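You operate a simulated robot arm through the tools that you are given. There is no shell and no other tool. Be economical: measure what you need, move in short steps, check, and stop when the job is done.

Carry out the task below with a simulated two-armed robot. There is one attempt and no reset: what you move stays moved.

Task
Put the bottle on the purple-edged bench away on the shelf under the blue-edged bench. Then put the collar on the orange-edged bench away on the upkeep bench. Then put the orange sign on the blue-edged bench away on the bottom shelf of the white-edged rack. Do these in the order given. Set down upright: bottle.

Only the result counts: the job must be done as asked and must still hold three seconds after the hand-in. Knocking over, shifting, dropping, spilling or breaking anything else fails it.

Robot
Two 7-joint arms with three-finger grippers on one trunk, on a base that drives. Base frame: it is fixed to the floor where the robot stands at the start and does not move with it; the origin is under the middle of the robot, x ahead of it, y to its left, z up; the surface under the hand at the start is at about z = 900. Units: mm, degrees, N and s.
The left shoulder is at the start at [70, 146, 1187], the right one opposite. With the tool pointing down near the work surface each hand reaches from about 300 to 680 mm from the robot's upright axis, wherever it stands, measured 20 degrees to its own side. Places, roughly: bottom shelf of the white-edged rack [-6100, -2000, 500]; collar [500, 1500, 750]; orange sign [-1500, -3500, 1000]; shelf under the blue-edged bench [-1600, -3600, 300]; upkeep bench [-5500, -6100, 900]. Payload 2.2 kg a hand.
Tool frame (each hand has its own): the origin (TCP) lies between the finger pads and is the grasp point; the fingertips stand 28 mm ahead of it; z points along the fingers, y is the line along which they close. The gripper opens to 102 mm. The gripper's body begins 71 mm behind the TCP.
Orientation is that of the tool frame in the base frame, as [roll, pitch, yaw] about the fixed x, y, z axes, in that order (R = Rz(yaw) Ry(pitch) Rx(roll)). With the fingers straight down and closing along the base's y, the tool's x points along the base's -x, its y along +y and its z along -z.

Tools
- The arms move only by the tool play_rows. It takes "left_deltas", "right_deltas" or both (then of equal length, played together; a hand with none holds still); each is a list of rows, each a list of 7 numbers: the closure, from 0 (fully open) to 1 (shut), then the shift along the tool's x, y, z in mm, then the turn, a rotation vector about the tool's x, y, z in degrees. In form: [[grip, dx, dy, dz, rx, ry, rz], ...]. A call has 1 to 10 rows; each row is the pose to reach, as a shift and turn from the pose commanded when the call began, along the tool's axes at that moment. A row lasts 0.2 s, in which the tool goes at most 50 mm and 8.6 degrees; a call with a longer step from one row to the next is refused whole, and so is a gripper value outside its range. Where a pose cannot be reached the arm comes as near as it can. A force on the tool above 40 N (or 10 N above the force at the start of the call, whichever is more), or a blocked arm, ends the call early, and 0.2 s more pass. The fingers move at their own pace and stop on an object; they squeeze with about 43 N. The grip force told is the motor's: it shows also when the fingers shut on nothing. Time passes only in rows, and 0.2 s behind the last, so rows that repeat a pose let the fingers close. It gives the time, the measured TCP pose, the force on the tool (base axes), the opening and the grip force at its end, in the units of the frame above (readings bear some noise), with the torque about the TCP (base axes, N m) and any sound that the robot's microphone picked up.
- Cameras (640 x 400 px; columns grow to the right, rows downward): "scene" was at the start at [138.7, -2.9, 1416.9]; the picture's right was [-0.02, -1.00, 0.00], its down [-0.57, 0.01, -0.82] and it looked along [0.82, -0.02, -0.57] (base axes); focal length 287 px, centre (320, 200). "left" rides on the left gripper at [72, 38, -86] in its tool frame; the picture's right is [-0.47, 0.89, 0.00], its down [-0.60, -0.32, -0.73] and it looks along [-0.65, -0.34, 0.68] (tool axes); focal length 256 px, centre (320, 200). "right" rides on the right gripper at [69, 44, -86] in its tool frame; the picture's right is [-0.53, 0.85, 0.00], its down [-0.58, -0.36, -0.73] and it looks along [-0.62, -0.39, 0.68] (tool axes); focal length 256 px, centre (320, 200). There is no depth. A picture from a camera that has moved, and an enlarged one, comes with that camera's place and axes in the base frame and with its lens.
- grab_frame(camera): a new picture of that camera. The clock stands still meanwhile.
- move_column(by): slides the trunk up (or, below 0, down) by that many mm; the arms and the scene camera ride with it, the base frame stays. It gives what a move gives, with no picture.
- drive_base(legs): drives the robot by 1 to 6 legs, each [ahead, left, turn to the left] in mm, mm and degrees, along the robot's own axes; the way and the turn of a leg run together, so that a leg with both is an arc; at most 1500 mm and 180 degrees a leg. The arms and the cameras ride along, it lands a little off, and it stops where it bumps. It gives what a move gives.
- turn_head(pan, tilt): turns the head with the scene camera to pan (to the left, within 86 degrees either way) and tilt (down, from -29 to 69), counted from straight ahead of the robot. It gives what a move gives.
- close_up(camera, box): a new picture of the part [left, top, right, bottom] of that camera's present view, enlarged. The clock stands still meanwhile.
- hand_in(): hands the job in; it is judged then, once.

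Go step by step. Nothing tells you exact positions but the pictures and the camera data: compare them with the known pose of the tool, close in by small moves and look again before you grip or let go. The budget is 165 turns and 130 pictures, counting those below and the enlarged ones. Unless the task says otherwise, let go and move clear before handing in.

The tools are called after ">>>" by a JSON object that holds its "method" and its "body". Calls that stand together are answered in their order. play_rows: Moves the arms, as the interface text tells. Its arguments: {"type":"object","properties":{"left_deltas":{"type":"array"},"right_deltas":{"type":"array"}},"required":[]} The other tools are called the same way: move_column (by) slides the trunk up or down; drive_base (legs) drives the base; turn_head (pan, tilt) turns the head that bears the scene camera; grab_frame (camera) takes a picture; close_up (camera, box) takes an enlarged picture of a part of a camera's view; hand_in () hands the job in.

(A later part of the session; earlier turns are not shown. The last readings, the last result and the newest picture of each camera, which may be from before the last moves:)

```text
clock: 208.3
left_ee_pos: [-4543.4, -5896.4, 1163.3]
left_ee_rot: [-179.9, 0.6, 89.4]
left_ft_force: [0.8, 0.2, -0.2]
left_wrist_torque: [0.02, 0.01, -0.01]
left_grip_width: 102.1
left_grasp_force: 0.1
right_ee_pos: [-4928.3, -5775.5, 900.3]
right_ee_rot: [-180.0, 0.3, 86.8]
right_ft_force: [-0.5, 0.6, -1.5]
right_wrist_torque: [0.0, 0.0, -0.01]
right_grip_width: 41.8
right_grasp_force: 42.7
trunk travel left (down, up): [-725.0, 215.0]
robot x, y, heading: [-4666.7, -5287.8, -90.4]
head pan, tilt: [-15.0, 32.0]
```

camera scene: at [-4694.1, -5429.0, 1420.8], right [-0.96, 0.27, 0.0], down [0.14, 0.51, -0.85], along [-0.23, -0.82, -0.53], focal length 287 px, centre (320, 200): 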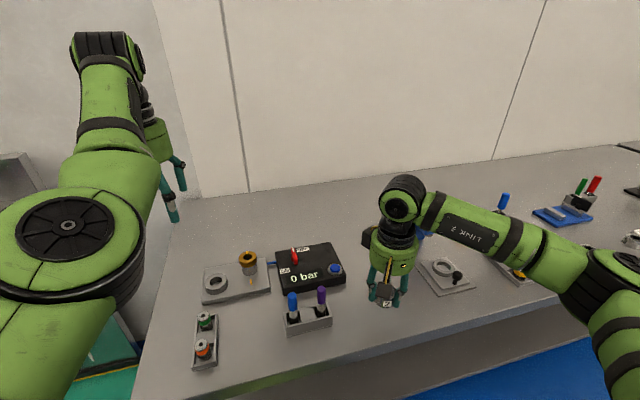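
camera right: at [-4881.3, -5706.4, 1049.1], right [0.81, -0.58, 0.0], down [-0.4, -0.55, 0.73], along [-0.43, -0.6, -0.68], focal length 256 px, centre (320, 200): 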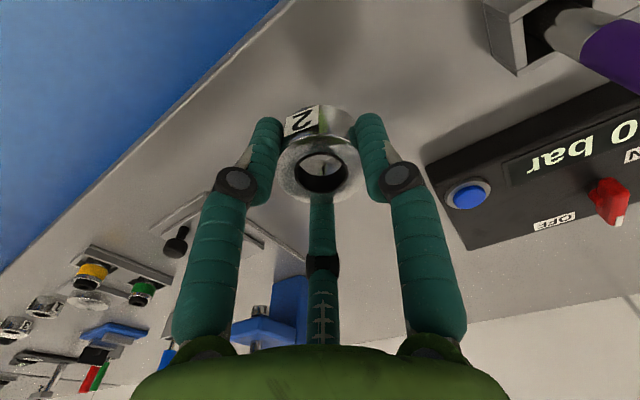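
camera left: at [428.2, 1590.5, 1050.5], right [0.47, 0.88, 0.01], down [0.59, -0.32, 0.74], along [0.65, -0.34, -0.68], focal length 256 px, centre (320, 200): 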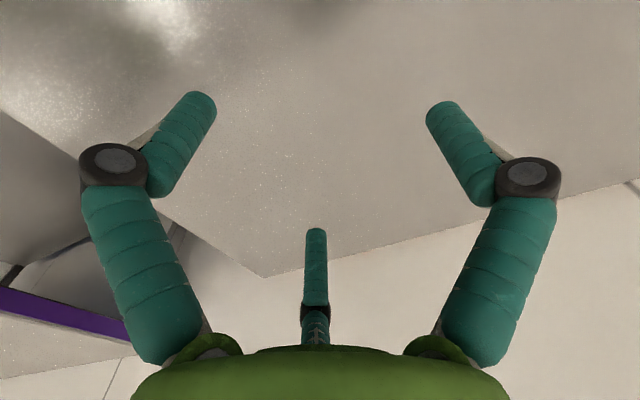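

>>> {"method": "play_rows", "body": {"right_deltas": [[1, 0, 0, 3, 0, 0, 0], [1, 0, 0, 6, 0, 0, 0], [1, 0, 0, 9, 0, 0, 0], [1, 0, 0, 12, 0, 0, 0], [1, 0, 0, 15, 0, 0, 0]]}}

>>> {"method": "grab_frame", "body": {"camera": "right"}}

```text
clock: 209.7
left_ee_pos: [-4542.6, -5895.0, 1164.9]
left_ee_rot: [-179.9, 0.7, 89.3]
left_ft_force: [-0.4, 0.3, -0.3]
left_wrist_torque: [0.06, 0.0, -0.02]
left_grip_width: 102.2
left_grasp_force: 0.1
right_ee_pos: [-4927.1, -5779.0, 892.7]
right_ee_rot: [179.9, 1.2, 86.6]
right_ft_force: [0.0, 7.0, 20.0]
right_wrist_torque: [0.46, 0.32, -0.08]
right_grip_width: 42.1
right_grasp_force: 43.4
trunk travel left (down, up): [-725.0, 215.0]
robot x, y, heading: [-4670.9, -5292.4, -90.3]
head pan, tilt: [-15.0, 32.0]
stopped in row 5 (right hand): the force on the tool passed its limit at 41 N (the readings are from after the stop); the commanded pose is now the measured one
```

```text
73 pictures are left
camera right: at [-4880.0, -5710.0, 977.3], right [0.81, -0.58, 0.01], down [-0.4, -0.54, 0.74], along [-0.43, -0.61, -0.67], focal length 256 px, centre (320, 200)
```

right: 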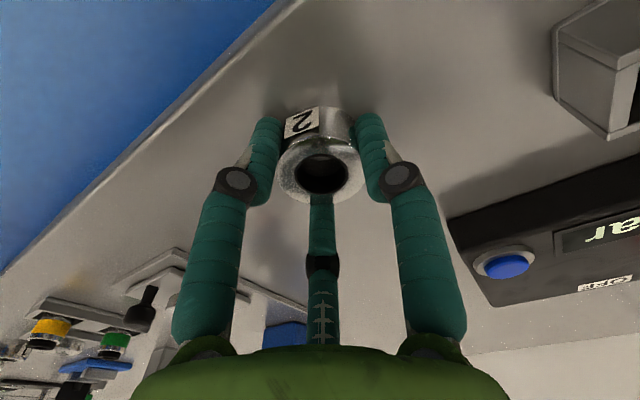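

Contact: the bench is near z 860. I release the collar and rise straight up.

>>> {"method": "play_rows", "body": {"right_deltas": [[1, 0, 0, -1, 0, 0, 0], [0.4, 0, 0, -1, 0, 0, 0], [0.2, 0, 0, -1, 0, 0, 0], [0.2, 0, 0, -1, 0, 0, 0], [0.1, 0, 0, -20, 0, 0, 0], [0, 0, 0, -60, 0, 0, 0], [0, 0, 0, -105, 0, 0, 0], [0, 0, 0, -150, 0, 0, 0], [0, 0, 0, -195, 0, 0, 0], [0, 0, 0, -240, 0, 0, 0]]}}

>>> {"method": "grab_frame", "body": {"camera": "scene"}}

```text
clock: 211.9
left_ee_pos: [-4543.2, -5895.6, 1164.4]
left_ee_rot: [180.0, 0.7, 89.3]
left_ft_force: [-0.4, 0.5, -0.1]
left_wrist_torque: [0.01, 0.03, 0.01]
left_grip_width: 102.3
left_grasp_force: 0.1
right_ee_pos: [-4924.8, -5776.1, 1133.9]
right_ee_rot: [-180.0, 1.0, 86.7]
right_ft_force: [-0.3, -0.2, -0.1]
right_wrist_torque: [-0.05, 0.01, -0.03]
right_grip_width: 101.8
right_grasp_force: 0.1
trunk travel left (down, up): [-725.0, 215.0]
robot x, y, heading: [-4670.8, -5295.2, -90.1]
head pan, tilt: [-15.0, 32.0]
```

```text
72 pictures are left
camera scene: at [-4693.0, -5427.0, 1420.9], right [-0.96, 0.27, 0.0], down [0.14, 0.51, -0.85], along [-0.23, -0.82, -0.53], focal length 287 px, centre (320, 200)
```

scene: 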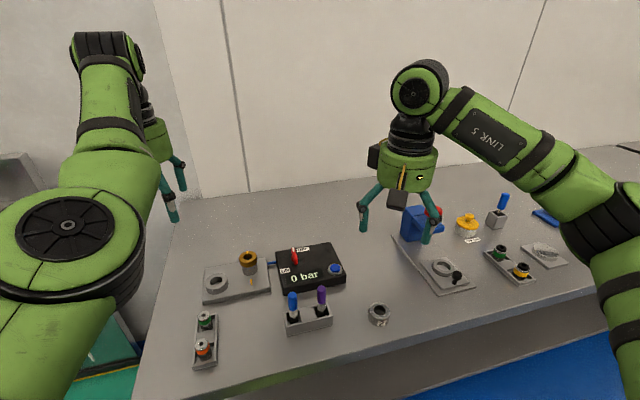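

The collar stands on the bench, released. I back off and look west and north-west to find the white-edged rack before going for the sign.

>>> {"method": "drive_base", "body": {"legs": [[-230, 0, 0]]}}

>>> {"method": "turn_head", "body": {"pan": -86, "tilt": 10}}

>>> {"method": "grab_frame", "body": {"camera": "scene"}}

```text
clock: 213.6
left_ee_pos: [-4541.4, -5666.0, 1162.0]
left_ee_rot: [-180.0, 0.5, 89.2]
left_ft_force: [0.2, 0.3, -0.5]
left_wrist_torque: [0.01, 0.01, -0.04]
left_grip_width: 102.2
left_grasp_force: 0.1
right_ee_pos: [-4924.2, -5545.4, 1132.0]
right_ee_rot: [-179.9, 0.9, 86.7]
right_ft_force: [0.4, -0.4, -0.4]
right_wrist_torque: [0.0, -0.04, -0.03]
right_grip_width: 102.2
right_grasp_force: 0.0
trunk travel left (down, up): [-725.0, 215.0]
robot x, y, heading: [-4665.6, -5054.9, -90.6]
head pan, tilt: [-15.0, 32.0]
```

```text
clock: 215.1
left_ee_pos: [-4542.3, -5663.8, 1164.1]
left_ee_rot: [180.0, 0.6, 89.2]
left_ft_force: [-0.3, 0.1, 0.0]
left_wrist_torque: [0.02, 0.01, -0.01]
left_grip_width: 101.8
left_grasp_force: 0.1
right_ee_pos: [-4925.7, -5543.1, 1132.4]
right_ee_rot: [179.9, 1.0, 86.6]
right_ft_force: [-0.3, 0.5, 0.0]
right_wrist_torque: [-0.01, 0.02, 0.01]
right_grip_width: 101.8
right_grasp_force: 0.1
trunk travel left (down, up): [-725.0, 215.0]
robot x, y, heading: [-4668.8, -5062.5, -90.9]
head pan, tilt: [-85.9, 10.0]
```

```text
71 pictures are left
camera scene: at [-4760.5, -5114.7, 1456.3], right [-0.06, 1.0, 0.0], down [0.17, 0.01, -0.98], along [-0.98, -0.06, -0.17], focal length 287 px, centre (320, 200)
```

scene: 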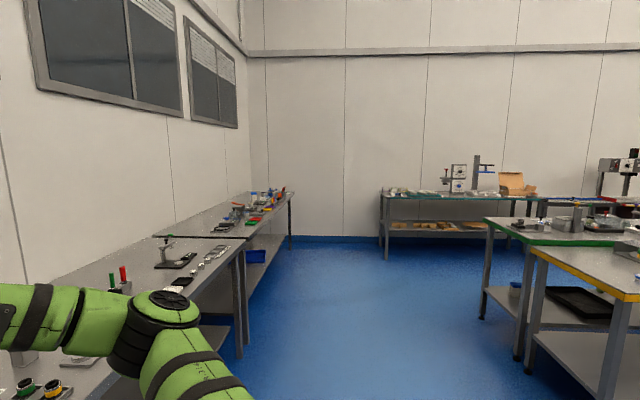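

>>> {"method": "drive_base", "body": {"legs": [[0, 0, 91]]}}

>>> {"method": "turn_head", "body": {"pan": 86, "tilt": 12}}

>>> {"method": "grab_frame", "body": {"camera": "scene"}}

```text
clock: 219.3
left_ee_pos: [-4061.2, -4938.5, 1164.0]
left_ee_rot: [180.0, 0.6, 178.7]
left_ft_force: [0.3, 0.4, -0.7]
left_wrist_torque: [0.0, -0.01, 0.01]
left_grip_width: 101.9
left_grasp_force: 0.1
right_ee_pos: [-4185.1, -5319.2, 1131.8]
right_ee_rot: [180.0, 0.9, 176.1]
right_ft_force: [-0.2, 0.0, -0.8]
right_wrist_torque: [0.02, -0.03, 0.0]
right_grip_width: 102.2
right_grasp_force: 0.0
trunk travel left (down, up): [-725.0, 215.0]
robot x, y, heading: [-4667.3, -5059.2, -1.0]
head pan, tilt: [-85.9, 10.0]
```

```text
clock: 221.9
left_ee_pos: [-4061.0, -4938.0, 1164.0]
left_ee_rot: [-180.0, 0.7, 178.8]
left_ft_force: [0.9, -0.5, 0.6]
left_wrist_torque: [0.01, 0.01, 0.02]
left_grip_width: 101.8
left_grasp_force: 0.1
right_ee_pos: [-4184.5, -5318.9, 1131.5]
right_ee_rot: [180.0, 0.9, 176.0]
right_ft_force: [0.6, 0.2, -0.3]
right_wrist_torque: [-0.02, -0.01, -0.01]
right_grip_width: 101.9
right_grasp_force: 0.1
trunk travel left (down, up): [-725.0, 215.0]
robot x, y, heading: [-4665.7, -5056.6, -0.9]
head pan, tilt: [85.9, 12.0]
```

```text
70 pictures are left
camera scene: at [-4608.6, -4967.4, 1453.0], right [1.0, -0.09, 0.0], down [-0.02, -0.21, -0.98], along [0.09, 0.97, -0.21], focal length 287 px, centre (320, 200)
```

scene: 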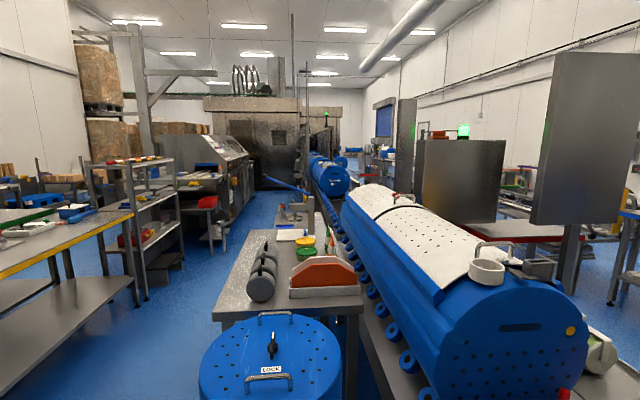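

The white-edged rack stands near x −6000, y −2400 to −1700, facing an aisle on its +x side. Now I go back east for the sign, turn around to face west and slide along the blue bench.

>>> {"method": "drive_base", "body": {"legs": [[1490, -40, 0], [1490, 0, 0], [1250, 0, 0], [0, 0, 179]]}}

>>> {"method": "turn_head", "body": {"pan": -35, "tilt": 20}}

>>> {"method": "grab_frame", "body": {"camera": "scene"}}

```text
clock: 249.5
left_ee_pos: [-1050.6, -5345.9, 1164.2]
left_ee_rot: [-180.0, 0.7, -5.3]
left_ft_force: [0.2, -0.1, -0.7]
left_wrist_torque: [-0.02, 0.02, 0.02]
left_grip_width: 102.2
left_grasp_force: 0.0
right_ee_pos: [-899.6, -4973.1, 1130.9]
right_ee_rot: [-180.0, 0.9, -8.1]
right_ft_force: [0.9, 0.0, 0.2]
right_wrist_torque: [0.01, 0.01, 0.03]
right_grip_width: 101.8
right_grasp_force: 0.0
trunk travel left (down, up): [-725.0, 215.0]
robot x, y, heading: [-434.9, -5267.1, 174.9]
head pan, tilt: [85.9, 12.0]
```

```text
clock: 251.5
left_ee_pos: [-1050.0, -5345.1, 1164.3]
left_ee_rot: [-179.9, 0.5, -5.3]
left_ft_force: [-0.2, -0.3, -0.9]
left_wrist_torque: [-0.02, -0.02, 0.02]
left_grip_width: 102.1
left_grasp_force: 0.0
right_ee_pos: [-899.4, -4973.6, 1132.2]
right_ee_rot: [-179.9, 1.0, -7.9]
right_ft_force: [-0.3, 0.5, -0.2]
right_wrist_torque: [0.0, 0.01, 0.01]
right_grip_width: 102.0
right_grasp_force: 0.0
trunk travel left (down, up): [-725.0, 215.0]
robot x, y, heading: [-433.8, -5267.3, 175.0]
head pan, tilt: [-35.0, 20.0]
```

```text
69 pictures are left
camera scene: at [-556.6, -5204.4, 1440.0], right [0.64, 0.77, 0.0], down [0.26, -0.22, -0.94], along [-0.72, 0.61, -0.34], focal length 287 px, centre (320, 200)
```

scene: 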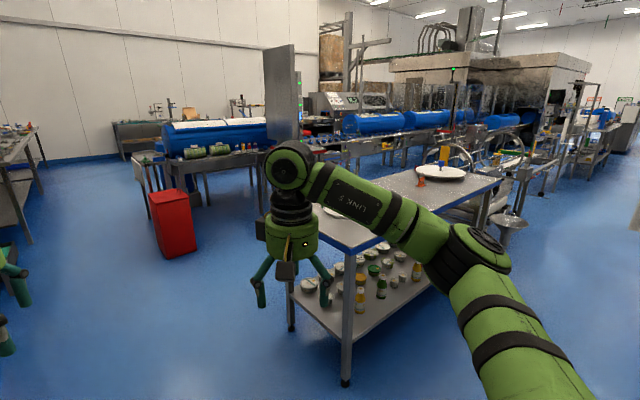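

>>> {"method": "drive_base", "body": {"legs": [[-30, -100, 5], [-30, -1400, 0], [0, -130, 0]]}}

>>> {"method": "turn_head", "body": {"pan": -10, "tilt": 28}}

>>> {"method": "grab_frame", "body": {"camera": "scene"}}

```text
clock: 260.1
left_ee_pos: [-958.3, -3765.4, 1164.1]
left_ee_rot: [-179.9, 0.7, -1.5]
left_ft_force: [0.2, -0.5, 0.2]
left_wrist_torque: [0.06, -0.02, 0.02]
left_grip_width: 102.1
left_grasp_force: 0.1
right_ee_pos: [-831.9, -3383.9, 1132.5]
right_ee_rot: [-179.9, 1.0, -4.2]
right_ft_force: [-0.3, 0.0, 0.2]
right_wrist_torque: [0.03, 0.0, -0.01]
right_grip_width: 102.1
right_grasp_force: 0.0
trunk travel left (down, up): [-725.0, 215.0]
robot x, y, heading: [-345.5, -3642.8, 178.5]
head pan, tilt: [-35.0, 20.0]
```

```text
clock: 261.0
left_ee_pos: [-957.8, -3763.5, 1164.8]
left_ee_rot: [-179.9, 0.6, -1.6]
left_ft_force: [-0.5, 0.0, -0.6]
left_wrist_torque: [0.03, -0.01, -0.05]
left_grip_width: 102.2
left_grasp_force: 0.1
right_ee_pos: [-831.1, -3381.4, 1132.6]
right_ee_rot: [180.0, 1.0, -4.2]
right_ft_force: [-0.1, 0.9, -0.8]
right_wrist_torque: [-0.01, -0.03, -0.01]
right_grip_width: 102.0
right_grasp_force: 0.0
trunk travel left (down, up): [-725.0, 215.0]
robot x, y, heading: [-352.5, -3644.4, 178.5]
head pan, tilt: [-10.0, 28.0]
```

```text
68 pictures are left
camera scene: at [-488.6, -3626.3, 1427.1], right [0.2, 0.98, 0.0], down [0.46, -0.09, -0.88], along [-0.87, 0.17, -0.47], focal length 287 px, centre (320, 200)
```

scene: 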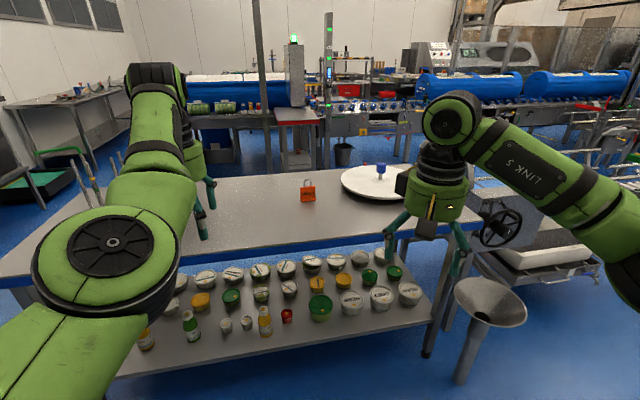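

>>> {"method": "close_up", "body": {"camera": "scene", "box": [276, 165, 340, 205]}}

```text
10.00 times, centred on (308, 185) of scene
camera zoom: at [-488.6, -3626.3, 1427.1], right [0.2, 0.98, 0.0], down [0.46, -0.09, -0.88], along [-0.87, 0.17, -0.47], focal length 2868 px, centre (440, 350)
```

zoom: 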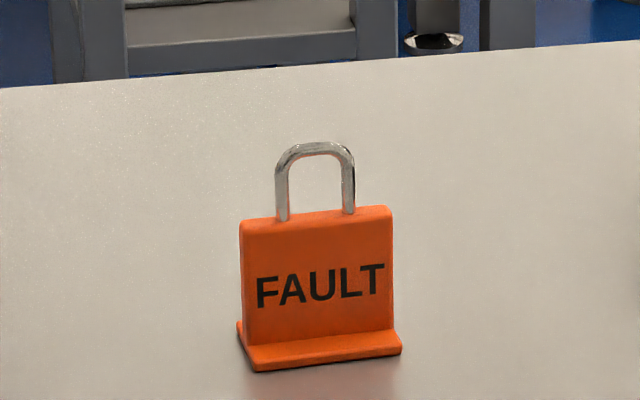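

It is a small FAULT stand about 59 mm wide and facing +x, at about [-1542, -3472] on a top at z ≈ 858. I square up the right hand and pitch it about 50° for a forward grasp across its width.

>>> {"method": "play_rows", "body": {"right_deltas": [[0, 0, 0, 0, 0, 0, -4.2]]}}

>>> {"method": "play_rows", "body": {"right_deltas": [[0, 0, 0, 0, 0, -7.3, 0], [0, 0, 0, 0, 0, -14.6, 0], [0, 0, 0, 0, 0, -21.9, 0], [0, 0, 0, 0, 0, -29.2, 0], [0, 0, 0, 0, 0, -36.5, 0], [0, 0, 0, 0, 0, -43.8, 0], [0, 0, 0, 0, 0, -49, 0], [0, 0, 0, 0, 0, -49, 0]]}}

>>> {"method": "grab_frame", "body": {"camera": "scene"}}

```text
clock: 261.4
left_ee_pos: [-958.0, -3763.8, 1163.2]
left_ee_rot: [-180.0, 0.6, -1.5]
left_ft_force: [0.3, 0.4, -0.3]
left_wrist_torque: [-0.02, 0.01, -0.01]
left_grip_width: 101.9
left_grasp_force: 0.0
right_ee_pos: [-831.1, -3382.1, 1132.4]
right_ee_rot: [-180.0, 1.0, 0.0]
right_ft_force: [0.8, -0.2, -0.8]
right_wrist_torque: [-0.04, -0.01, -0.04]
right_grip_width: 102.1
right_grasp_force: 0.0
trunk travel left (down, up): [-725.0, 215.0]
robot x, y, heading: [-348.8, -3646.8, 178.6]
head pan, tilt: [-10.0, 28.0]
```

```text
clock: 263.2
left_ee_pos: [-956.9, -3764.0, 1163.0]
left_ee_rot: [179.9, 0.6, -1.5]
left_ft_force: [0.3, -0.3, 1.0]
left_wrist_torque: [0.0, 0.02, 0.02]
left_grip_width: 101.8
left_grasp_force: 0.1
right_ee_pos: [-831.2, -3382.1, 1132.7]
right_ee_rot: [-180.0, 50.1, 0.2]
right_ft_force: [0.7, -0.4, 0.5]
right_wrist_torque: [-0.01, 0.03, 0.0]
right_grip_width: 102.1
right_grasp_force: 0.0
trunk travel left (down, up): [-725.0, 215.0]
robot x, y, heading: [-348.9, -3644.7, 178.4]
head pan, tilt: [-10.0, 28.0]
```

```text
66 pictures are left
camera scene: at [-488.9, -3626.8, 1427.1], right [0.2, 0.98, 0.0], down [0.46, -0.09, -0.88], along [-0.87, 0.17, -0.47], focal length 287 px, centre (320, 200)
```

scene: 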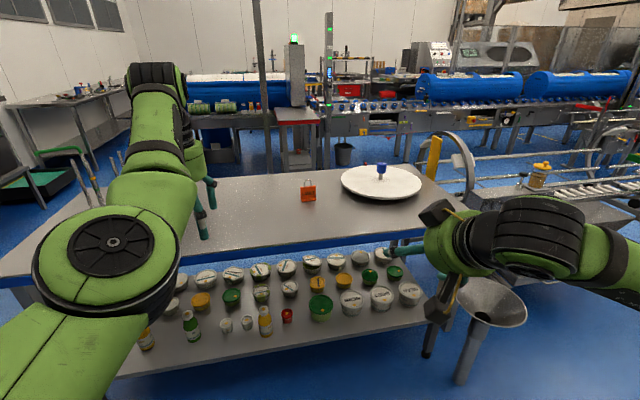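

>>> {"method": "play_rows", "body": {"right_deltas": [[0, 0, 30, 0, 0, 0, 0], [0, 0, 60, 0, 0, 0, 0], [0, 0, 88, 0, 0, 0, 0]]}}

>>> {"method": "drive_base", "body": {"legs": [[540, 0, 0]]}}

>>> {"method": "turn_head", "body": {"pan": -5, "tilt": 40}}

>>> {"method": "grab_frame", "body": {"camera": "scene"}}

>>> {"method": "grab_frame", "body": {"camera": "right"}}

```text
clock: 264.0
left_ee_pos: [-957.3, -3763.9, 1162.5]
left_ee_rot: [-179.9, 0.6, -1.5]
left_ft_force: [-0.1, 0.1, -0.1]
left_wrist_torque: [0.02, 0.0, -0.01]
left_grip_width: 101.9
left_grasp_force: 0.2
right_ee_pos: [-830.4, -3473.3, 1132.3]
right_ee_rot: [-179.7, 49.9, 0.1]
right_ft_force: [0.8, -1.1, -0.6]
right_wrist_torque: [-0.01, -0.01, -0.01]
right_grip_width: 102.1
right_grasp_force: 0.1
trunk travel left (down, up): [-725.0, 215.0]
robot x, y, heading: [-349.8, -3645.9, 178.6]
head pan, tilt: [-10.0, 28.0]
```

```text
clock: 267.1
left_ee_pos: [-1505.4, -3757.5, 1164.5]
left_ee_rot: [180.0, 0.5, -1.0]
left_ft_force: [0.5, 0.1, 0.6]
left_wrist_torque: [-0.02, 0.03, 0.02]
left_grip_width: 102.0
left_grasp_force: 0.0
right_ee_pos: [-1379.0, -3464.8, 1133.5]
right_ee_rot: [-179.9, 50.0, 0.7]
right_ft_force: [0.0, -0.1, 0.0]
right_wrist_torque: [0.02, -0.01, -0.02]
right_grip_width: 102.1
right_grasp_force: 0.0
trunk travel left (down, up): [-725.0, 215.0]
robot x, y, heading: [-898.5, -3634.4, 179.0]
head pan, tilt: [-10.0, 28.0]
```

```text
clock: 267.9
left_ee_pos: [-1504.6, -3757.8, 1163.9]
left_ee_rot: [180.0, 0.5, -1.0]
left_ft_force: [0.5, 0.2, 0.0]
left_wrist_torque: [0.04, 0.01, 0.01]
left_grip_width: 101.9
left_grasp_force: 0.1
right_ee_pos: [-1380.5, -3465.1, 1132.6]
right_ee_rot: [-179.9, 49.9, 0.5]
right_ft_force: [0.9, 1.0, 0.7]
right_wrist_torque: [0.0, 0.02, 0.0]
right_grip_width: 102.0
right_grasp_force: 0.1
trunk travel left (down, up): [-725.0, 215.0]
robot x, y, heading: [-899.3, -3634.2, 179.1]
head pan, tilt: [-5.0, 40.0]
```

```text
65 pictures are left
camera scene: at [-1032.4, -3625.3, 1408.6], right [0.1, 0.99, 0.0], down [0.64, -0.07, -0.77], along [-0.76, 0.08, -0.64], focal length 287 px, centre (320, 200)
```

scene: 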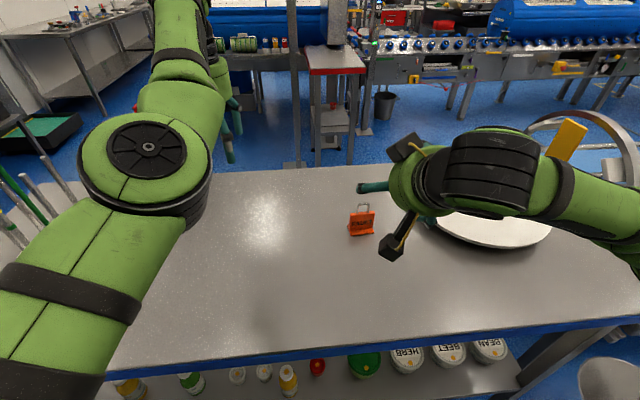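

```text
64 pictures are left
camera right: at [-1269.9, -3506.4, 1134.9], right [-0.34, -0.85, 0.41], down [0.19, 0.37, 0.91], along [-0.92, 0.38, 0.03], focal length 256 px, centre (320, 200)
```

right: 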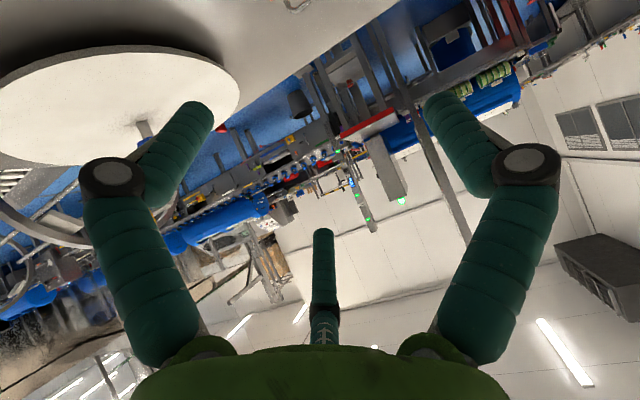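

>>> {"method": "close_up", "body": {"camera": "scene", "box": [328, 190, 408, 240]}}

```text
8.00 times, centred on (368, 215) of scene
camera zoom: at [-1032.4, -3625.3, 1408.6], right [0.1, 0.99, 0.0], down [0.64, -0.07, -0.77], along [-0.76, 0.08, -0.64], focal length 2294 px, centre (-64, 80)
```

zoom: 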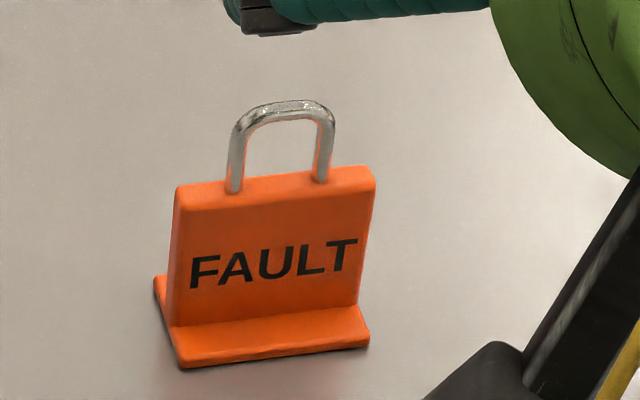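

The stand's centre is at about [-1551, -3462], with the body from z 860 to 924. I move to a pre-grasp 100 mm short of it and check.

>>> {"method": "play_rows", "body": {"right_deltas": [[0, 14, 0, 36, 0, 0, 0], [0, 28, -1, 72, 0, 0, 0], [0, 42, -2, 108, -0.5, 0, -0.4], [0, 56, -3, 144, -1, 0, -0.8], [0, 67.5, -3, 179, -1.5, 0, -1.2], [0, 67.5, -3, 179, -1.5, 0, -1.2]]}}

>>> {"method": "grab_frame", "body": {"camera": "scene"}}

>>> {"method": "grab_frame", "body": {"camera": "right"}}

```text
clock: 269.3
left_ee_pos: [-1503.8, -3758.1, 1164.2]
left_ee_rot: [-179.9, 0.5, -1.0]
left_ft_force: [-0.9, -0.9, -0.6]
left_wrist_torque: [0.0, 0.0, 0.02]
left_grip_width: 101.9
left_grasp_force: 0.0
right_ee_pos: [-1475.7, -3461.4, 965.0]
right_ee_rot: [180.0, 50.0, 2.5]
right_ft_force: [0.3, 0.3, 0.1]
right_wrist_torque: [0.0, 0.02, -0.01]
right_grip_width: 101.8
right_grasp_force: 0.1
trunk travel left (down, up): [-725.0, 215.0]
robot x, y, heading: [-895.3, -3636.4, 178.9]
head pan, tilt: [-5.0, 40.0]
```

```text
62 pictures are left
camera scene: at [-1031.3, -3625.5, 1408.7], right [0.1, 0.99, 0.0], down [0.64, -0.07, -0.77], along [-0.76, 0.08, -0.64], focal length 287 px, centre (320, 200)
```

scene: 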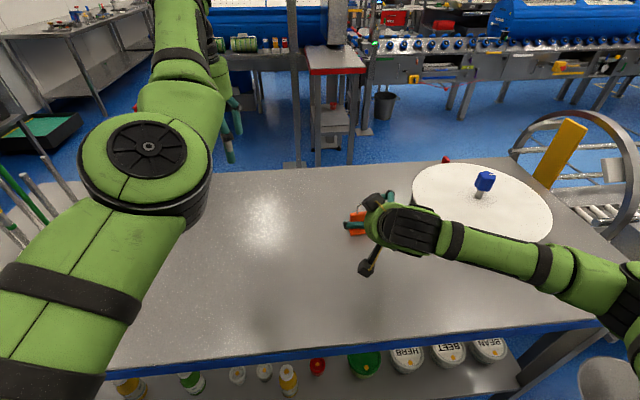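

```text
61 pictures are left
camera right: at [-1362.5, -3499.6, 967.6], right [-0.31, -0.86, 0.41], down [0.17, 0.37, 0.91], along [-0.94, 0.35, 0.03], focal length 256 px, centre (320, 200)
```

right: 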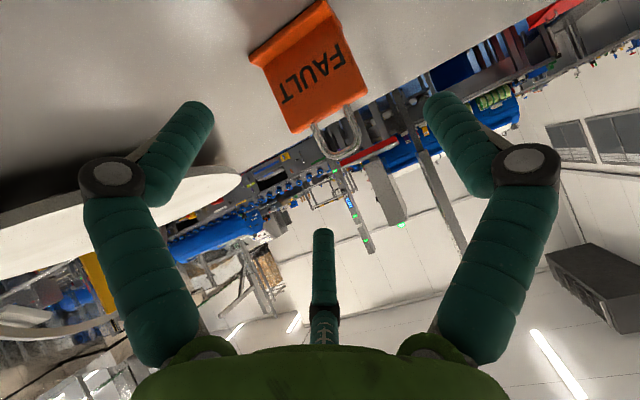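

The stand is centred between the fingers. I advance and close.

>>> {"method": "play_rows", "body": {"right_deltas": [[0, 0, 0, 30, 0, 0, 0], [0, 0, 0, 60, 0, 0, 0], [0, 0, 0, 85, 0, 0, 0], [0, 0, 0, 98, 0, 0, 0], [0, 0, 0, 98, 0, 0, 0]]}}

>>> {"method": "grab_frame", "body": {"camera": "right"}}

```text
clock: 270.5
left_ee_pos: [-1502.9, -3757.0, 1164.2]
left_ee_rot: [-179.9, 0.7, -1.0]
left_ft_force: [0.0, -0.1, 0.5]
left_wrist_torque: [0.03, 0.02, -0.01]
left_grip_width: 101.7
left_grasp_force: 0.2
right_ee_pos: [-1551.5, -3462.1, 903.5]
right_ee_rot: [-180.0, 50.1, 2.3]
right_ft_force: [1.3, 1.6, 3.9]
right_wrist_torque: [0.17, -0.08, -0.02]
right_grip_width: 102.2
right_grasp_force: 0.1
trunk travel left (down, up): [-725.0, 215.0]
robot x, y, heading: [-900.2, -3636.9, 179.0]
head pan, tilt: [-5.0, 40.0]
```

```text
60 pictures are left
camera right: at [-1438.5, -3500.8, 905.6], right [-0.31, -0.86, 0.41], down [0.18, 0.37, 0.91], along [-0.94, 0.35, 0.04], focal length 256 px, centre (320, 200)
```

right: 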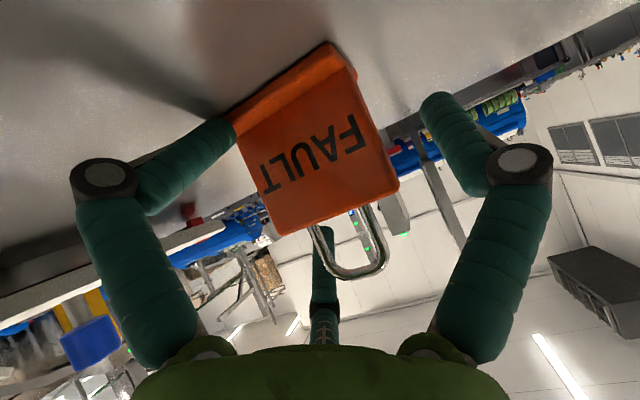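

Slight touch is felt, so I ease back 4 mm and close on the sides.

>>> {"method": "play_rows", "body": {"right_deltas": [[0, 0, 0, -4, 0, 0, 0], [0.2, 0, 0, -4, 0, 0, 0], [0.4, 0, 0, -4, 0, 0, 0], [0.6, 0, 0, -4, 0, 0, 0], [1, 0, 0, -4, 0, 0, 0], [1, 0, 0, -4, 0, 0, 0]]}}

>>> {"method": "grab_frame", "body": {"camera": "right"}}

```text
clock: 271.9
left_ee_pos: [-1501.5, -3758.9, 1165.4]
left_ee_rot: [-179.9, 0.7, -1.0]
left_ft_force: [0.5, 0.5, 0.1]
left_wrist_torque: [0.01, -0.01, 0.02]
left_grip_width: 102.0
left_grasp_force: 0.1
right_ee_pos: [-1547.5, -3466.9, 908.4]
right_ee_rot: [179.9, 50.2, 2.3]
right_ft_force: [-0.8, -2.0, 10.3]
right_wrist_torque: [-0.4, -0.06, -0.08]
right_grip_width: 64.2
right_grasp_force: 42.6
trunk travel left (down, up): [-725.0, 215.0]
robot x, y, heading: [-900.4, -3636.1, 178.9]
head pan, tilt: [-5.0, 40.0]
```

```text
59 pictures are left
camera right: at [-1435.2, -3503.3, 910.1], right [-0.3, -0.86, 0.41], down [0.18, 0.37, 0.91], along [-0.94, 0.35, 0.04], focal length 256 px, centre (320, 200)
```

right: 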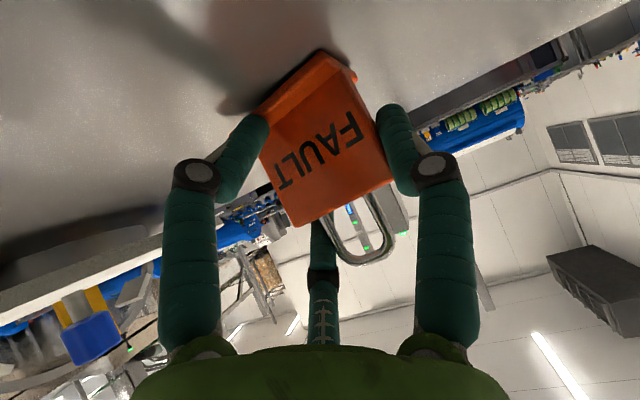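

The stand is gripped (64 mm). I lift it and check.

>>> {"method": "play_rows", "body": {"right_deltas": [[1, -8, 0, -6, 0, 0, 0], [1, -23, 0, -19, 0, 0, 0], [1, -46, 0, -39, 0, 0, 0], [1, -77, 0, -64, 0, 0, 0], [1, -107, 0, -90, 0, 0, 0], [1, -130, 0, -110, 0, 0, 0]]}}

>>> {"method": "grab_frame", "body": {"camera": "right"}}

>>> {"method": "grab_frame", "body": {"camera": "scene"}}

```text
clock: 273.3
left_ee_pos: [-1504.8, -3757.8, 1164.0]
left_ee_rot: [-180.0, 0.6, -1.1]
left_ft_force: [-0.1, 0.4, -0.5]
left_wrist_torque: [-0.04, 0.0, 0.01]
left_grip_width: 102.0
left_grasp_force: 0.0
right_ee_pos: [-1545.4, -3465.9, 1074.4]
right_ee_rot: [-180.0, 50.0, 2.4]
right_ft_force: [-0.3, -0.3, 0.2]
right_wrist_torque: [0.0, -0.01, 0.01]
right_grip_width: 61.9
right_grasp_force: 43.3
trunk travel left (down, up): [-725.0, 215.0]
robot x, y, heading: [-896.3, -3633.3, 179.0]
head pan, tilt: [-5.0, 40.0]
```

```text
58 pictures are left
camera right: at [-1433.7, -3503.6, 1077.4], right [-0.31, -0.86, 0.41], down [0.17, 0.37, 0.91], along [-0.94, 0.35, 0.03], focal length 256 px, centre (320, 200)
```

right: 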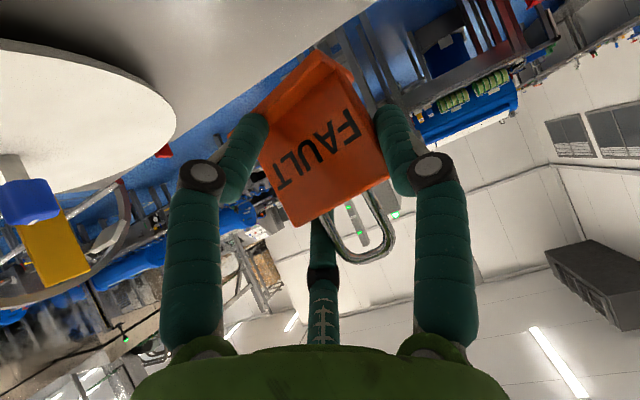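

```text
57 pictures are left
camera scene: at [-1031.5, -3625.5, 1408.6], right [0.1, 0.99, 0.0], down [0.64, -0.07, -0.77], along [-0.76, 0.08, -0.64], focal length 287 px, centre (320, 200)
```

scene: 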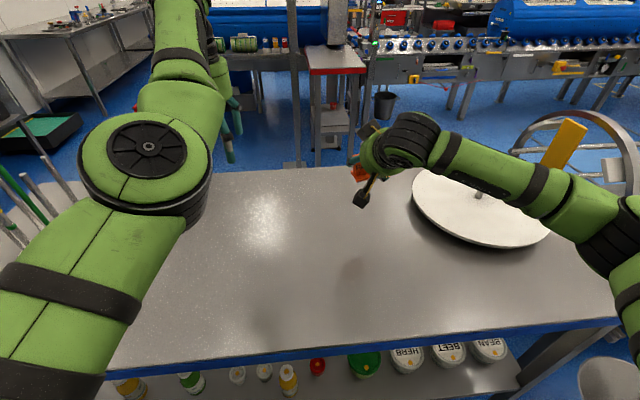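

The stand is held well. I back away from the bench, pull the hand in, and drive round toward the rack.

>>> {"method": "drive_base", "body": {"legs": [[-500, 0, 0]]}}

>>> {"method": "play_rows", "body": {"right_deltas": [[1, 20, 0, -24, 0, 0, 0], [1, 41, 0, -49, 0, 0, 0], [1, 62, 0, -74, 0, 0, 0], [1, 83, 0, -98, 0, 0, 0], [1, 103, 0, -122, 0, 0, 0]]}}

>>> {"method": "drive_base", "body": {"legs": [[0, 1490, 1], [1490, 0, 0], [1490, 0, 0]]}}

>>> {"method": "turn_head", "body": {"pan": -40, "tilt": 20}}

>>> {"method": "grab_frame", "body": {"camera": "scene"}}

```text
clock: 276.3
left_ee_pos: [-988.9, -3762.6, 1163.3]
left_ee_rot: [-179.9, 0.5, -1.5]
left_ft_force: [-0.3, 0.2, -0.2]
left_wrist_torque: [-0.02, 0.03, -0.04]
left_grip_width: 102.2
left_grasp_force: 0.1
right_ee_pos: [-1028.4, -3469.9, 1073.6]
right_ee_rot: [180.0, 49.8, 1.8]
right_ft_force: [-0.3, -0.6, -1.2]
right_wrist_torque: [0.04, -0.02, 0.01]
right_grip_width: 61.0
right_grasp_force: 43.1
trunk travel left (down, up): [-725.0, 215.0]
robot x, y, heading: [-377.6, -3644.3, 178.5]
head pan, tilt: [-5.0, 40.0]
```

```text
clock: 277.5
left_ee_pos: [-988.4, -3761.6, 1164.4]
left_ee_rot: [-180.0, 0.6, -1.6]
left_ft_force: [-0.3, 0.1, -0.3]
left_wrist_torque: [0.01, -0.02, 0.01]
left_grip_width: 101.6
left_grasp_force: 0.1
right_ee_pos: [-868.2, -3463.7, 1074.7]
right_ee_rot: [180.0, 50.0, 1.7]
right_ft_force: [0.7, -0.3, -0.4]
right_wrist_torque: [-0.01, 0.04, 0.02]
right_grip_width: 60.7
right_grasp_force: 43.2
trunk travel left (down, up): [-725.0, 215.0]
robot x, y, heading: [-379.6, -3649.1, 178.6]
head pan, tilt: [-5.0, 40.0]
```

```text
clock: 297.0
left_ee_pos: [-3700.1, -5167.4, 1160.0]
left_ee_rot: [-179.9, 0.2, -2.3]
left_ft_force: [-1.4, 0.3, -0.4]
left_wrist_torque: [-0.01, -0.08, -0.01]
left_grip_width: 101.8
left_grasp_force: 0.1
right_ee_pos: [-3577.2, -4872.3, 1071.7]
right_ee_rot: [-179.9, 49.6, 1.1]
right_ft_force: [-1.2, 0.5, -0.8]
right_wrist_torque: [0.01, -0.01, 0.02]
right_grip_width: 57.0
right_grasp_force: 42.8
trunk travel left (down, up): [-725.0, 215.0]
robot x, y, heading: [-3087.7, -5058.9, 177.8]
head pan, tilt: [-5.0, 40.0]
stopped in leg 3: the robot was blocked; the commanded pose is now the measured one
```

```text
clock: 298.0
left_ee_pos: [-3693.9, -5169.3, 1164.0]
left_ee_rot: [180.0, 0.5, -2.3]
left_ft_force: [0.1, 0.3, 0.2]
left_wrist_torque: [0.0, -0.01, 0.0]
left_grip_width: 101.8
left_grasp_force: 0.1
right_ee_pos: [-3571.7, -4870.8, 1074.8]
right_ee_rot: [180.0, 50.0, 1.2]
right_ft_force: [-0.5, 1.5, 0.3]
right_wrist_torque: [0.03, -0.03, 0.03]
right_grip_width: 56.8
right_grasp_force: 42.7
trunk travel left (down, up): [-725.0, 215.0]
robot x, y, heading: [-3080.6, -5059.4, 178.1]
head pan, tilt: [-40.0, 20.0]
```

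```text
56 pictures are left
camera scene: at [-3203.9, -4994.9, 1439.9], right [0.67, 0.74, 0.0], down [0.25, -0.23, -0.94], along [-0.7, 0.63, -0.34], focal length 287 px, centre (320, 200)
```

scene: 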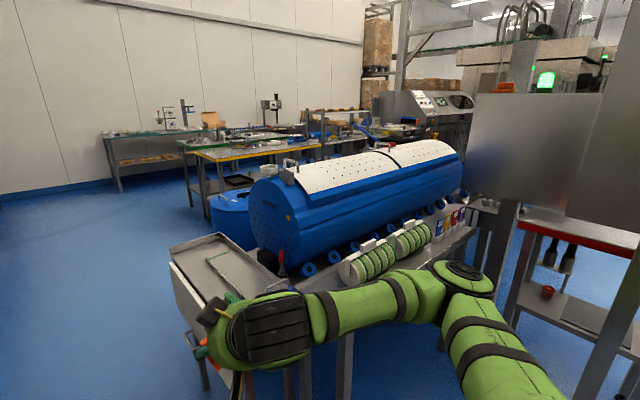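

The drive was blocked. I check what touches and how the stand is held.

>>> {"method": "grab_frame", "body": {"camera": "right"}}

>>> {"method": "turn_head", "body": {"pan": -40, "tilt": 65}}

>>> {"method": "grab_frame", "body": {"camera": "scene"}}

```text
55 pictures are left
camera right: at [-3461.6, -4912.6, 1076.9], right [-0.33, -0.85, 0.41], down [0.18, 0.37, 0.91], along [-0.93, 0.37, 0.03], focal length 256 px, centre (320, 200)
```

right: 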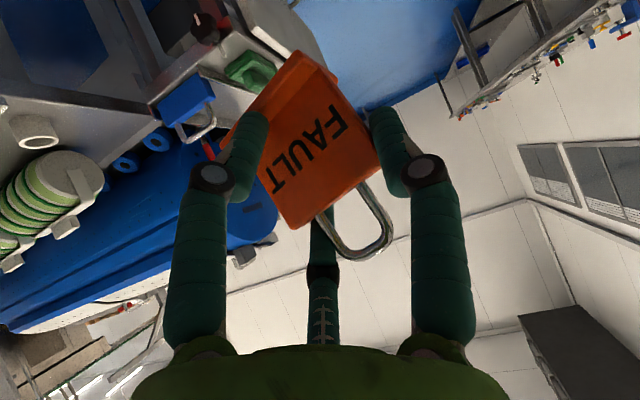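

```text
clock: 299.1
left_ee_pos: [-3693.5, -5168.4, 1163.5]
left_ee_rot: [-180.0, 0.7, -2.3]
left_ft_force: [-0.2, 0.9, -0.3]
left_wrist_torque: [-0.01, 0.03, 0.01]
left_grip_width: 102.1
left_grasp_force: 0.0
right_ee_pos: [-3572.4, -4872.9, 1074.8]
right_ee_rot: [179.9, 50.0, 1.2]
right_ft_force: [0.3, 0.5, -1.2]
right_wrist_torque: [-0.01, 0.01, -0.03]
right_grip_width: 56.6
right_grasp_force: 42.8
trunk travel left (down, up): [-725.0, 215.0]
robot x, y, heading: [-3085.7, -5062.4, 177.7]
head pan, tilt: [-40.0, 65.0]
```

```text
54 pictures are left
camera scene: at [-3179.6, -5016.5, 1376.3], right [0.67, 0.74, 0.0], down [0.67, -0.61, -0.42], along [-0.31, 0.28, -0.91], focal length 287 px, centre (320, 200)
```

scene: 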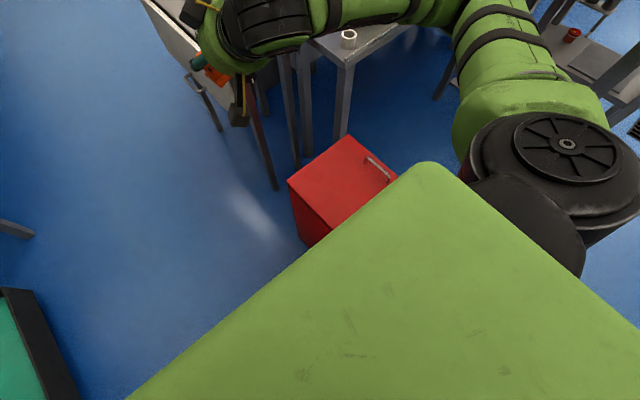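

The base corner touched the red bin. I back off, shift left and pass it with room; the stand merely settled flush in the fingers.

>>> {"method": "drive_base", "body": {"legs": [[-150, 0, 0], [0, 140, 2]]}}

>>> {"method": "turn_head", "body": {"pan": -30, "tilt": 55}}

>>> {"method": "grab_frame", "body": {"camera": "scene"}}

```text
clock: 301.4
left_ee_pos: [-3544.6, -5330.2, 1164.4]
left_ee_rot: [179.8, 0.4, -0.5]
left_ft_force: [0.5, 0.2, -0.9]
left_wrist_torque: [-0.03, 0.02, -0.02]
left_grip_width: 102.1
left_grasp_force: 0.0
right_ee_pos: [-3433.3, -5030.0, 1073.6]
right_ee_rot: [180.0, 50.0, 3.0]
right_ft_force: [0.4, -0.3, 0.1]
right_wrist_torque: [-0.03, -0.01, 0.01]
right_grip_width: 56.7
right_grasp_force: 42.9
trunk travel left (down, up): [-725.0, 215.0]
robot x, y, heading: [-2940.7, -5200.8, 180.1]
head pan, tilt: [-40.0, 65.0]
```

```text
clock: 302.1
left_ee_pos: [-3543.5, -5332.4, 1162.4]
left_ee_rot: [-180.0, 0.5, -0.4]
left_ft_force: [-0.6, 0.4, 0.1]
left_wrist_torque: [-0.01, -0.01, 0.02]
left_grip_width: 102.0
left_grasp_force: 0.1
right_ee_pos: [-3433.8, -5033.9, 1075.2]
right_ee_rot: [-179.9, 49.9, 3.2]
right_ft_force: [0.0, 0.3, -0.3]
right_wrist_torque: [0.01, 0.01, 0.02]
right_grip_width: 56.9
right_grasp_force: 42.1
trunk travel left (down, up): [-725.0, 215.0]
robot x, y, heading: [-2934.0, -5199.2, 180.2]
head pan, tilt: [-30.0, 55.0]
```

```text
53 pictures are left
camera scene: at [-3051.6, -5166.7, 1387.9], right [0.5, 0.87, 0.0], down [0.71, -0.41, -0.57], along [-0.5, 0.29, -0.82], focal length 287 px, centre (320, 200)
```

scene: 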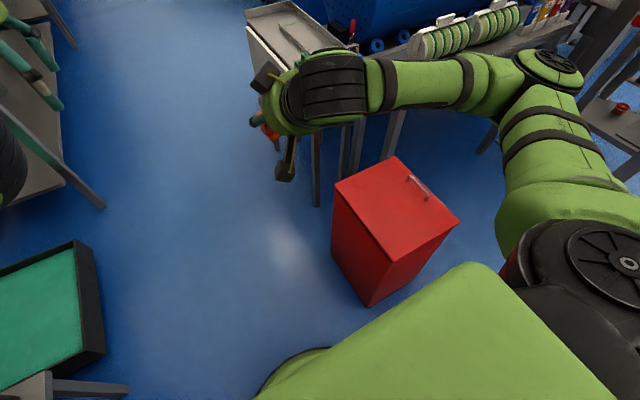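

The bin stands square and unmoved. I raise the trunk for clearance over the side tables, shift slightly left, and continue west.

>>> {"method": "move_column", "body": {"by": 150}}

>>> {"method": "drive_base", "body": {"legs": [[0, 80, 0], [1300, 0, 0], [950, -100, 0]]}}

>>> {"method": "turn_head", "body": {"pan": -70, "tilt": 22}}

>>> {"method": "grab_frame", "body": {"camera": "scene"}}

```text
clock: 303.9
left_ee_pos: [-3544.4, -5332.5, 1312.4]
left_ee_rot: [180.0, 0.5, -0.4]
left_ft_force: [0.3, 0.4, -0.5]
left_wrist_torque: [-0.03, -0.01, -0.01]
left_grip_width: 102.1
left_grasp_force: 0.0
right_ee_pos: [-3432.7, -5032.2, 1225.2]
right_ee_rot: [180.0, 49.9, 3.1]
right_ft_force: [0.5, 0.9, -0.4]
right_wrist_torque: [-0.06, -0.02, -0.04]
right_grip_width: 56.4
right_grasp_force: 43.1
trunk travel left (down, up): [-875.0, 65.0]
robot x, y, heading: [-2937.0, -5200.3, 180.0]
head pan, tilt: [-30.0, 55.0]
```

```text
clock: 315.7
left_ee_pos: [-5803.1, -5246.9, 1314.1]
left_ee_rot: [180.0, 0.7, -2.2]
left_ft_force: [-0.2, 0.3, 0.2]
left_wrist_torque: [-0.02, 0.0, 0.01]
left_grip_width: 102.1
left_grasp_force: 0.0
right_ee_pos: [-5684.2, -4949.9, 1224.2]
right_ee_rot: [-180.0, 50.0, 1.6]
right_ft_force: [0.5, -0.7, -1.0]
right_wrist_torque: [0.01, 0.02, -0.02]
right_grip_width: 54.8
right_grasp_force: 43.0
trunk travel left (down, up): [-875.0, 65.0]
robot x, y, heading: [-5198.0, -5131.9, 178.2]
head pan, tilt: [-30.0, 55.0]
```

```text
clock: 316.8
left_ee_pos: [-5804.0, -5247.1, 1313.5]
left_ee_rot: [-180.0, 0.6, -2.1]
left_ft_force: [0.0, -0.2, 0.5]
left_wrist_torque: [-0.02, 0.06, 0.01]
left_grip_width: 102.0
left_grasp_force: 0.0
right_ee_pos: [-5685.4, -4950.6, 1224.7]
right_ee_rot: [179.9, 50.0, 1.5]
right_ft_force: [-0.1, 0.4, -1.1]
right_wrist_torque: [-0.01, 0.0, 0.0]
right_grip_width: 54.9
right_grasp_force: 42.8
trunk travel left (down, up): [-875.0, 65.0]
robot x, y, heading: [-5195.6, -5134.6, 178.3]
head pan, tilt: [-70.0, 22.0]
```

```text
52 pictures are left
camera scene: at [-5274.5, -5045.8, 1586.7], right [0.95, 0.31, 0.0], down [0.12, -0.36, -0.93], along [-0.29, 0.88, -0.38], focal length 287 px, centre (320, 200)
```

scene: 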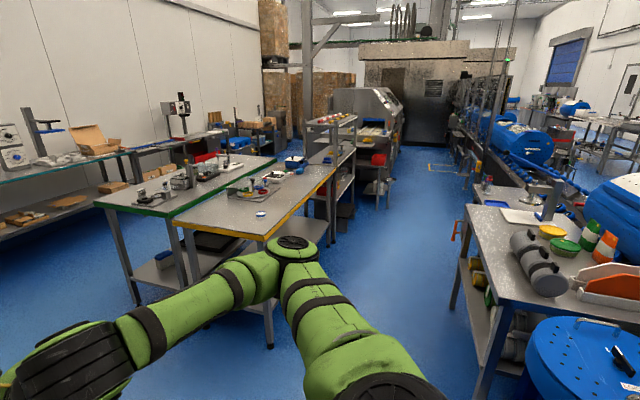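

The rack stands at x ≈ −5950, y −2460 to −1725, north of the yellow bench. Before entering the aisle I try to draw the left hand in, so it won't run into the rack, and check the stand.

>>> {"method": "play_rows", "body": {"left_deltas": [[0, 0, 30, 0, 0, 0, 0], [0, 0, 60, 0, 0, 0, 0], [0, 10, 90, 10, 0, 0, 0], [0, 30, 120, 20, 0, 0, 0], [0, 60, 140, 30, 0, 0, 0], [0, 90, 150, 30, 0, 0, 0], [0, 120, 150, 30, 0, 0, 0]]}}

>>> {"method": "grab_frame", "body": {"camera": "right"}}

>>> {"method": "turn_head", "body": {"pan": 20, "tilt": 25}}

>>> {"method": "grab_frame", "body": {"camera": "scene"}}

```text
clock: 318.4
left_ee_pos: [-5712.9, -5441.4, 1270.7]
left_ee_rot: [-179.9, 0.7, -2.2]
left_ft_force: [0.3, -0.1, 0.5]
left_wrist_torque: [0.03, 0.03, 0.02]
left_grip_width: 101.9
left_grasp_force: 0.0
left hand out of reach, approached as far as the arm can: row 5, 6, 7
right_ee_pos: [-5683.0, -4952.7, 1225.1]
right_ee_rot: [-179.8, 50.0, 1.5]
right_ft_force: [-0.3, 0.2, -0.7]
right_wrist_torque: [0.01, -0.02, -0.05]
right_grip_width: 54.5
right_grasp_force: 43.0
trunk travel left (down, up): [-875.0, 65.0]
robot x, y, heading: [-5192.9, -5135.2, 178.3]
head pan, tilt: [-70.0, 22.0]
```

```text
51 pictures are left
camera right: at [-5572.8, -4992.1, 1227.3], right [-0.32, -0.85, 0.41], down [0.18, 0.37, 0.91], along [-0.93, 0.37, 0.04], focal length 256 px, centre (320, 200)
```

right: 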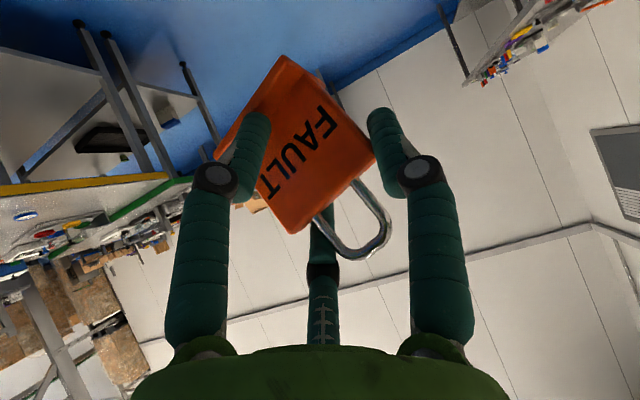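

```text
clock: 320.0
left_ee_pos: [-5715.1, -5438.2, 1272.1]
left_ee_rot: [179.9, 0.6, -2.1]
left_ft_force: [0.2, -0.3, 0.2]
left_wrist_torque: [0.01, 0.02, 0.02]
left_grip_width: 102.0
left_grasp_force: 0.1
right_ee_pos: [-5685.0, -4951.0, 1224.1]
right_ee_rot: [-180.0, 49.9, 1.4]
right_ft_force: [-0.2, -1.0, -0.2]
right_wrist_torque: [-0.02, -0.01, -0.02]
right_grip_width: 54.0
right_grasp_force: 43.2
trunk travel left (down, up): [-875.0, 65.0]
robot x, y, heading: [-5194.7, -5135.9, 178.2]
head pan, tilt: [20.0, 25.0]
```

```text
50 pictures are left
camera scene: at [-5333.2, -5162.3, 1581.9], right [-0.31, 0.95, 0.0], down [0.4, 0.13, -0.91], along [-0.86, -0.28, -0.42], focal length 287 px, centre (320, 200)
```

scene: 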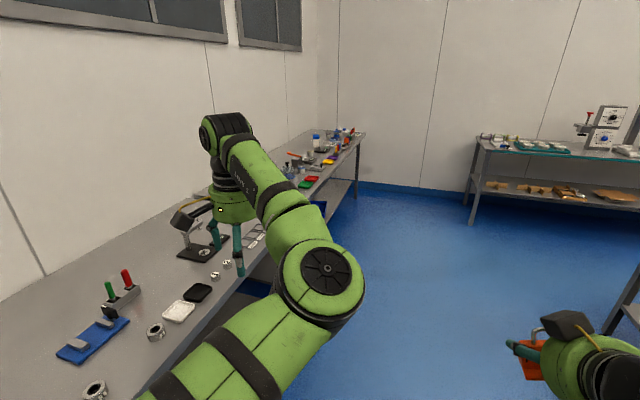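

The stand is slowly turning in the grip because it is held by its thin plate edges. I will set it down on the free corner of the yellow-edged bench and re-grip it across its flat faces. I slide north to that corner first.

>>> {"method": "drive_base", "body": {"legs": [[155, 0, 1.8], [0, -1140, 0]]}}

>>> {"method": "turn_head", "body": {"pan": -15, "tilt": 42}}

>>> {"method": "grab_frame", "body": {"camera": "scene"}}

>>> {"method": "grab_frame", "body": {"camera": "right"}}

```text
clock: 326.8
left_ee_pos: [-5860.0, -4309.3, 1271.3]
left_ee_rot: [-179.9, 0.6, -1.0]
left_ft_force: [0.1, 0.0, 0.5]
left_wrist_torque: [0.0, 0.01, 0.03]
left_grip_width: 102.2
left_grasp_force: 0.1
right_ee_pos: [-5841.1, -3821.1, 1225.1]
right_ee_rot: [-179.9, 50.0, 2.7]
right_ft_force: [-0.8, -0.4, -0.9]
right_wrist_torque: [-0.03, 0.0, 0.02]
right_grip_width: 16.2
right_grasp_force: 41.6
trunk travel left (down, up): [-875.0, 65.0]
robot x, y, heading: [-5349.7, -3995.0, 179.4]
head pan, tilt: [20.0, 25.0]
```

```text
clock: 327.8
left_ee_pos: [-5860.2, -4310.0, 1272.3]
left_ee_rot: [-179.9, 0.7, -0.9]
left_ft_force: [-0.5, 0.0, -0.4]
left_wrist_torque: [0.01, 0.02, -0.01]
left_grip_width: 102.0
left_grasp_force: 0.0
right_ee_pos: [-5840.3, -3819.7, 1224.4]
right_ee_rot: [180.0, 50.0, 2.6]
right_ft_force: [0.3, 0.5, -0.3]
right_wrist_torque: [-0.03, -0.02, 0.0]
right_grip_width: 16.2
right_grasp_force: 41.9
trunk travel left (down, up): [-875.0, 65.0]
robot x, y, heading: [-5348.1, -3995.7, 179.6]
head pan, tilt: [-15.0, 42.0]
```

```text
49 pictures are left
camera scene: at [-5478.7, -3971.8, 1555.7], right [0.27, 0.96, 0.0], down [0.64, -0.18, -0.74], along [-0.72, 0.2, -0.67], focal length 287 px, centre (320, 200)
```

scene: 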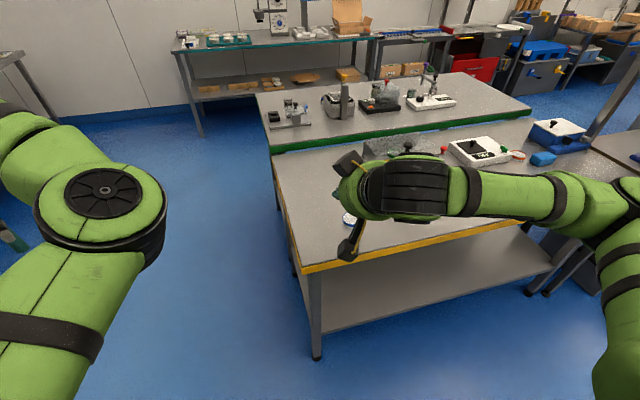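

```text
48 pictures are left
camera right: at [-5728.8, -3857.9, 1226.9], right [-0.3, -0.86, 0.41], down [0.17, 0.37, 0.91], along [-0.94, 0.35, 0.03], focal length 256 px, centre (320, 200)
```

right: 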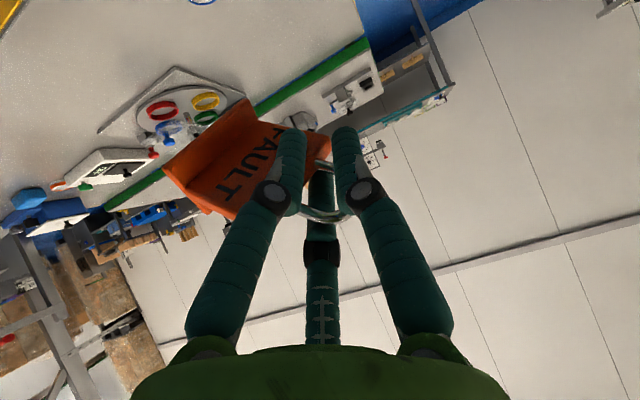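

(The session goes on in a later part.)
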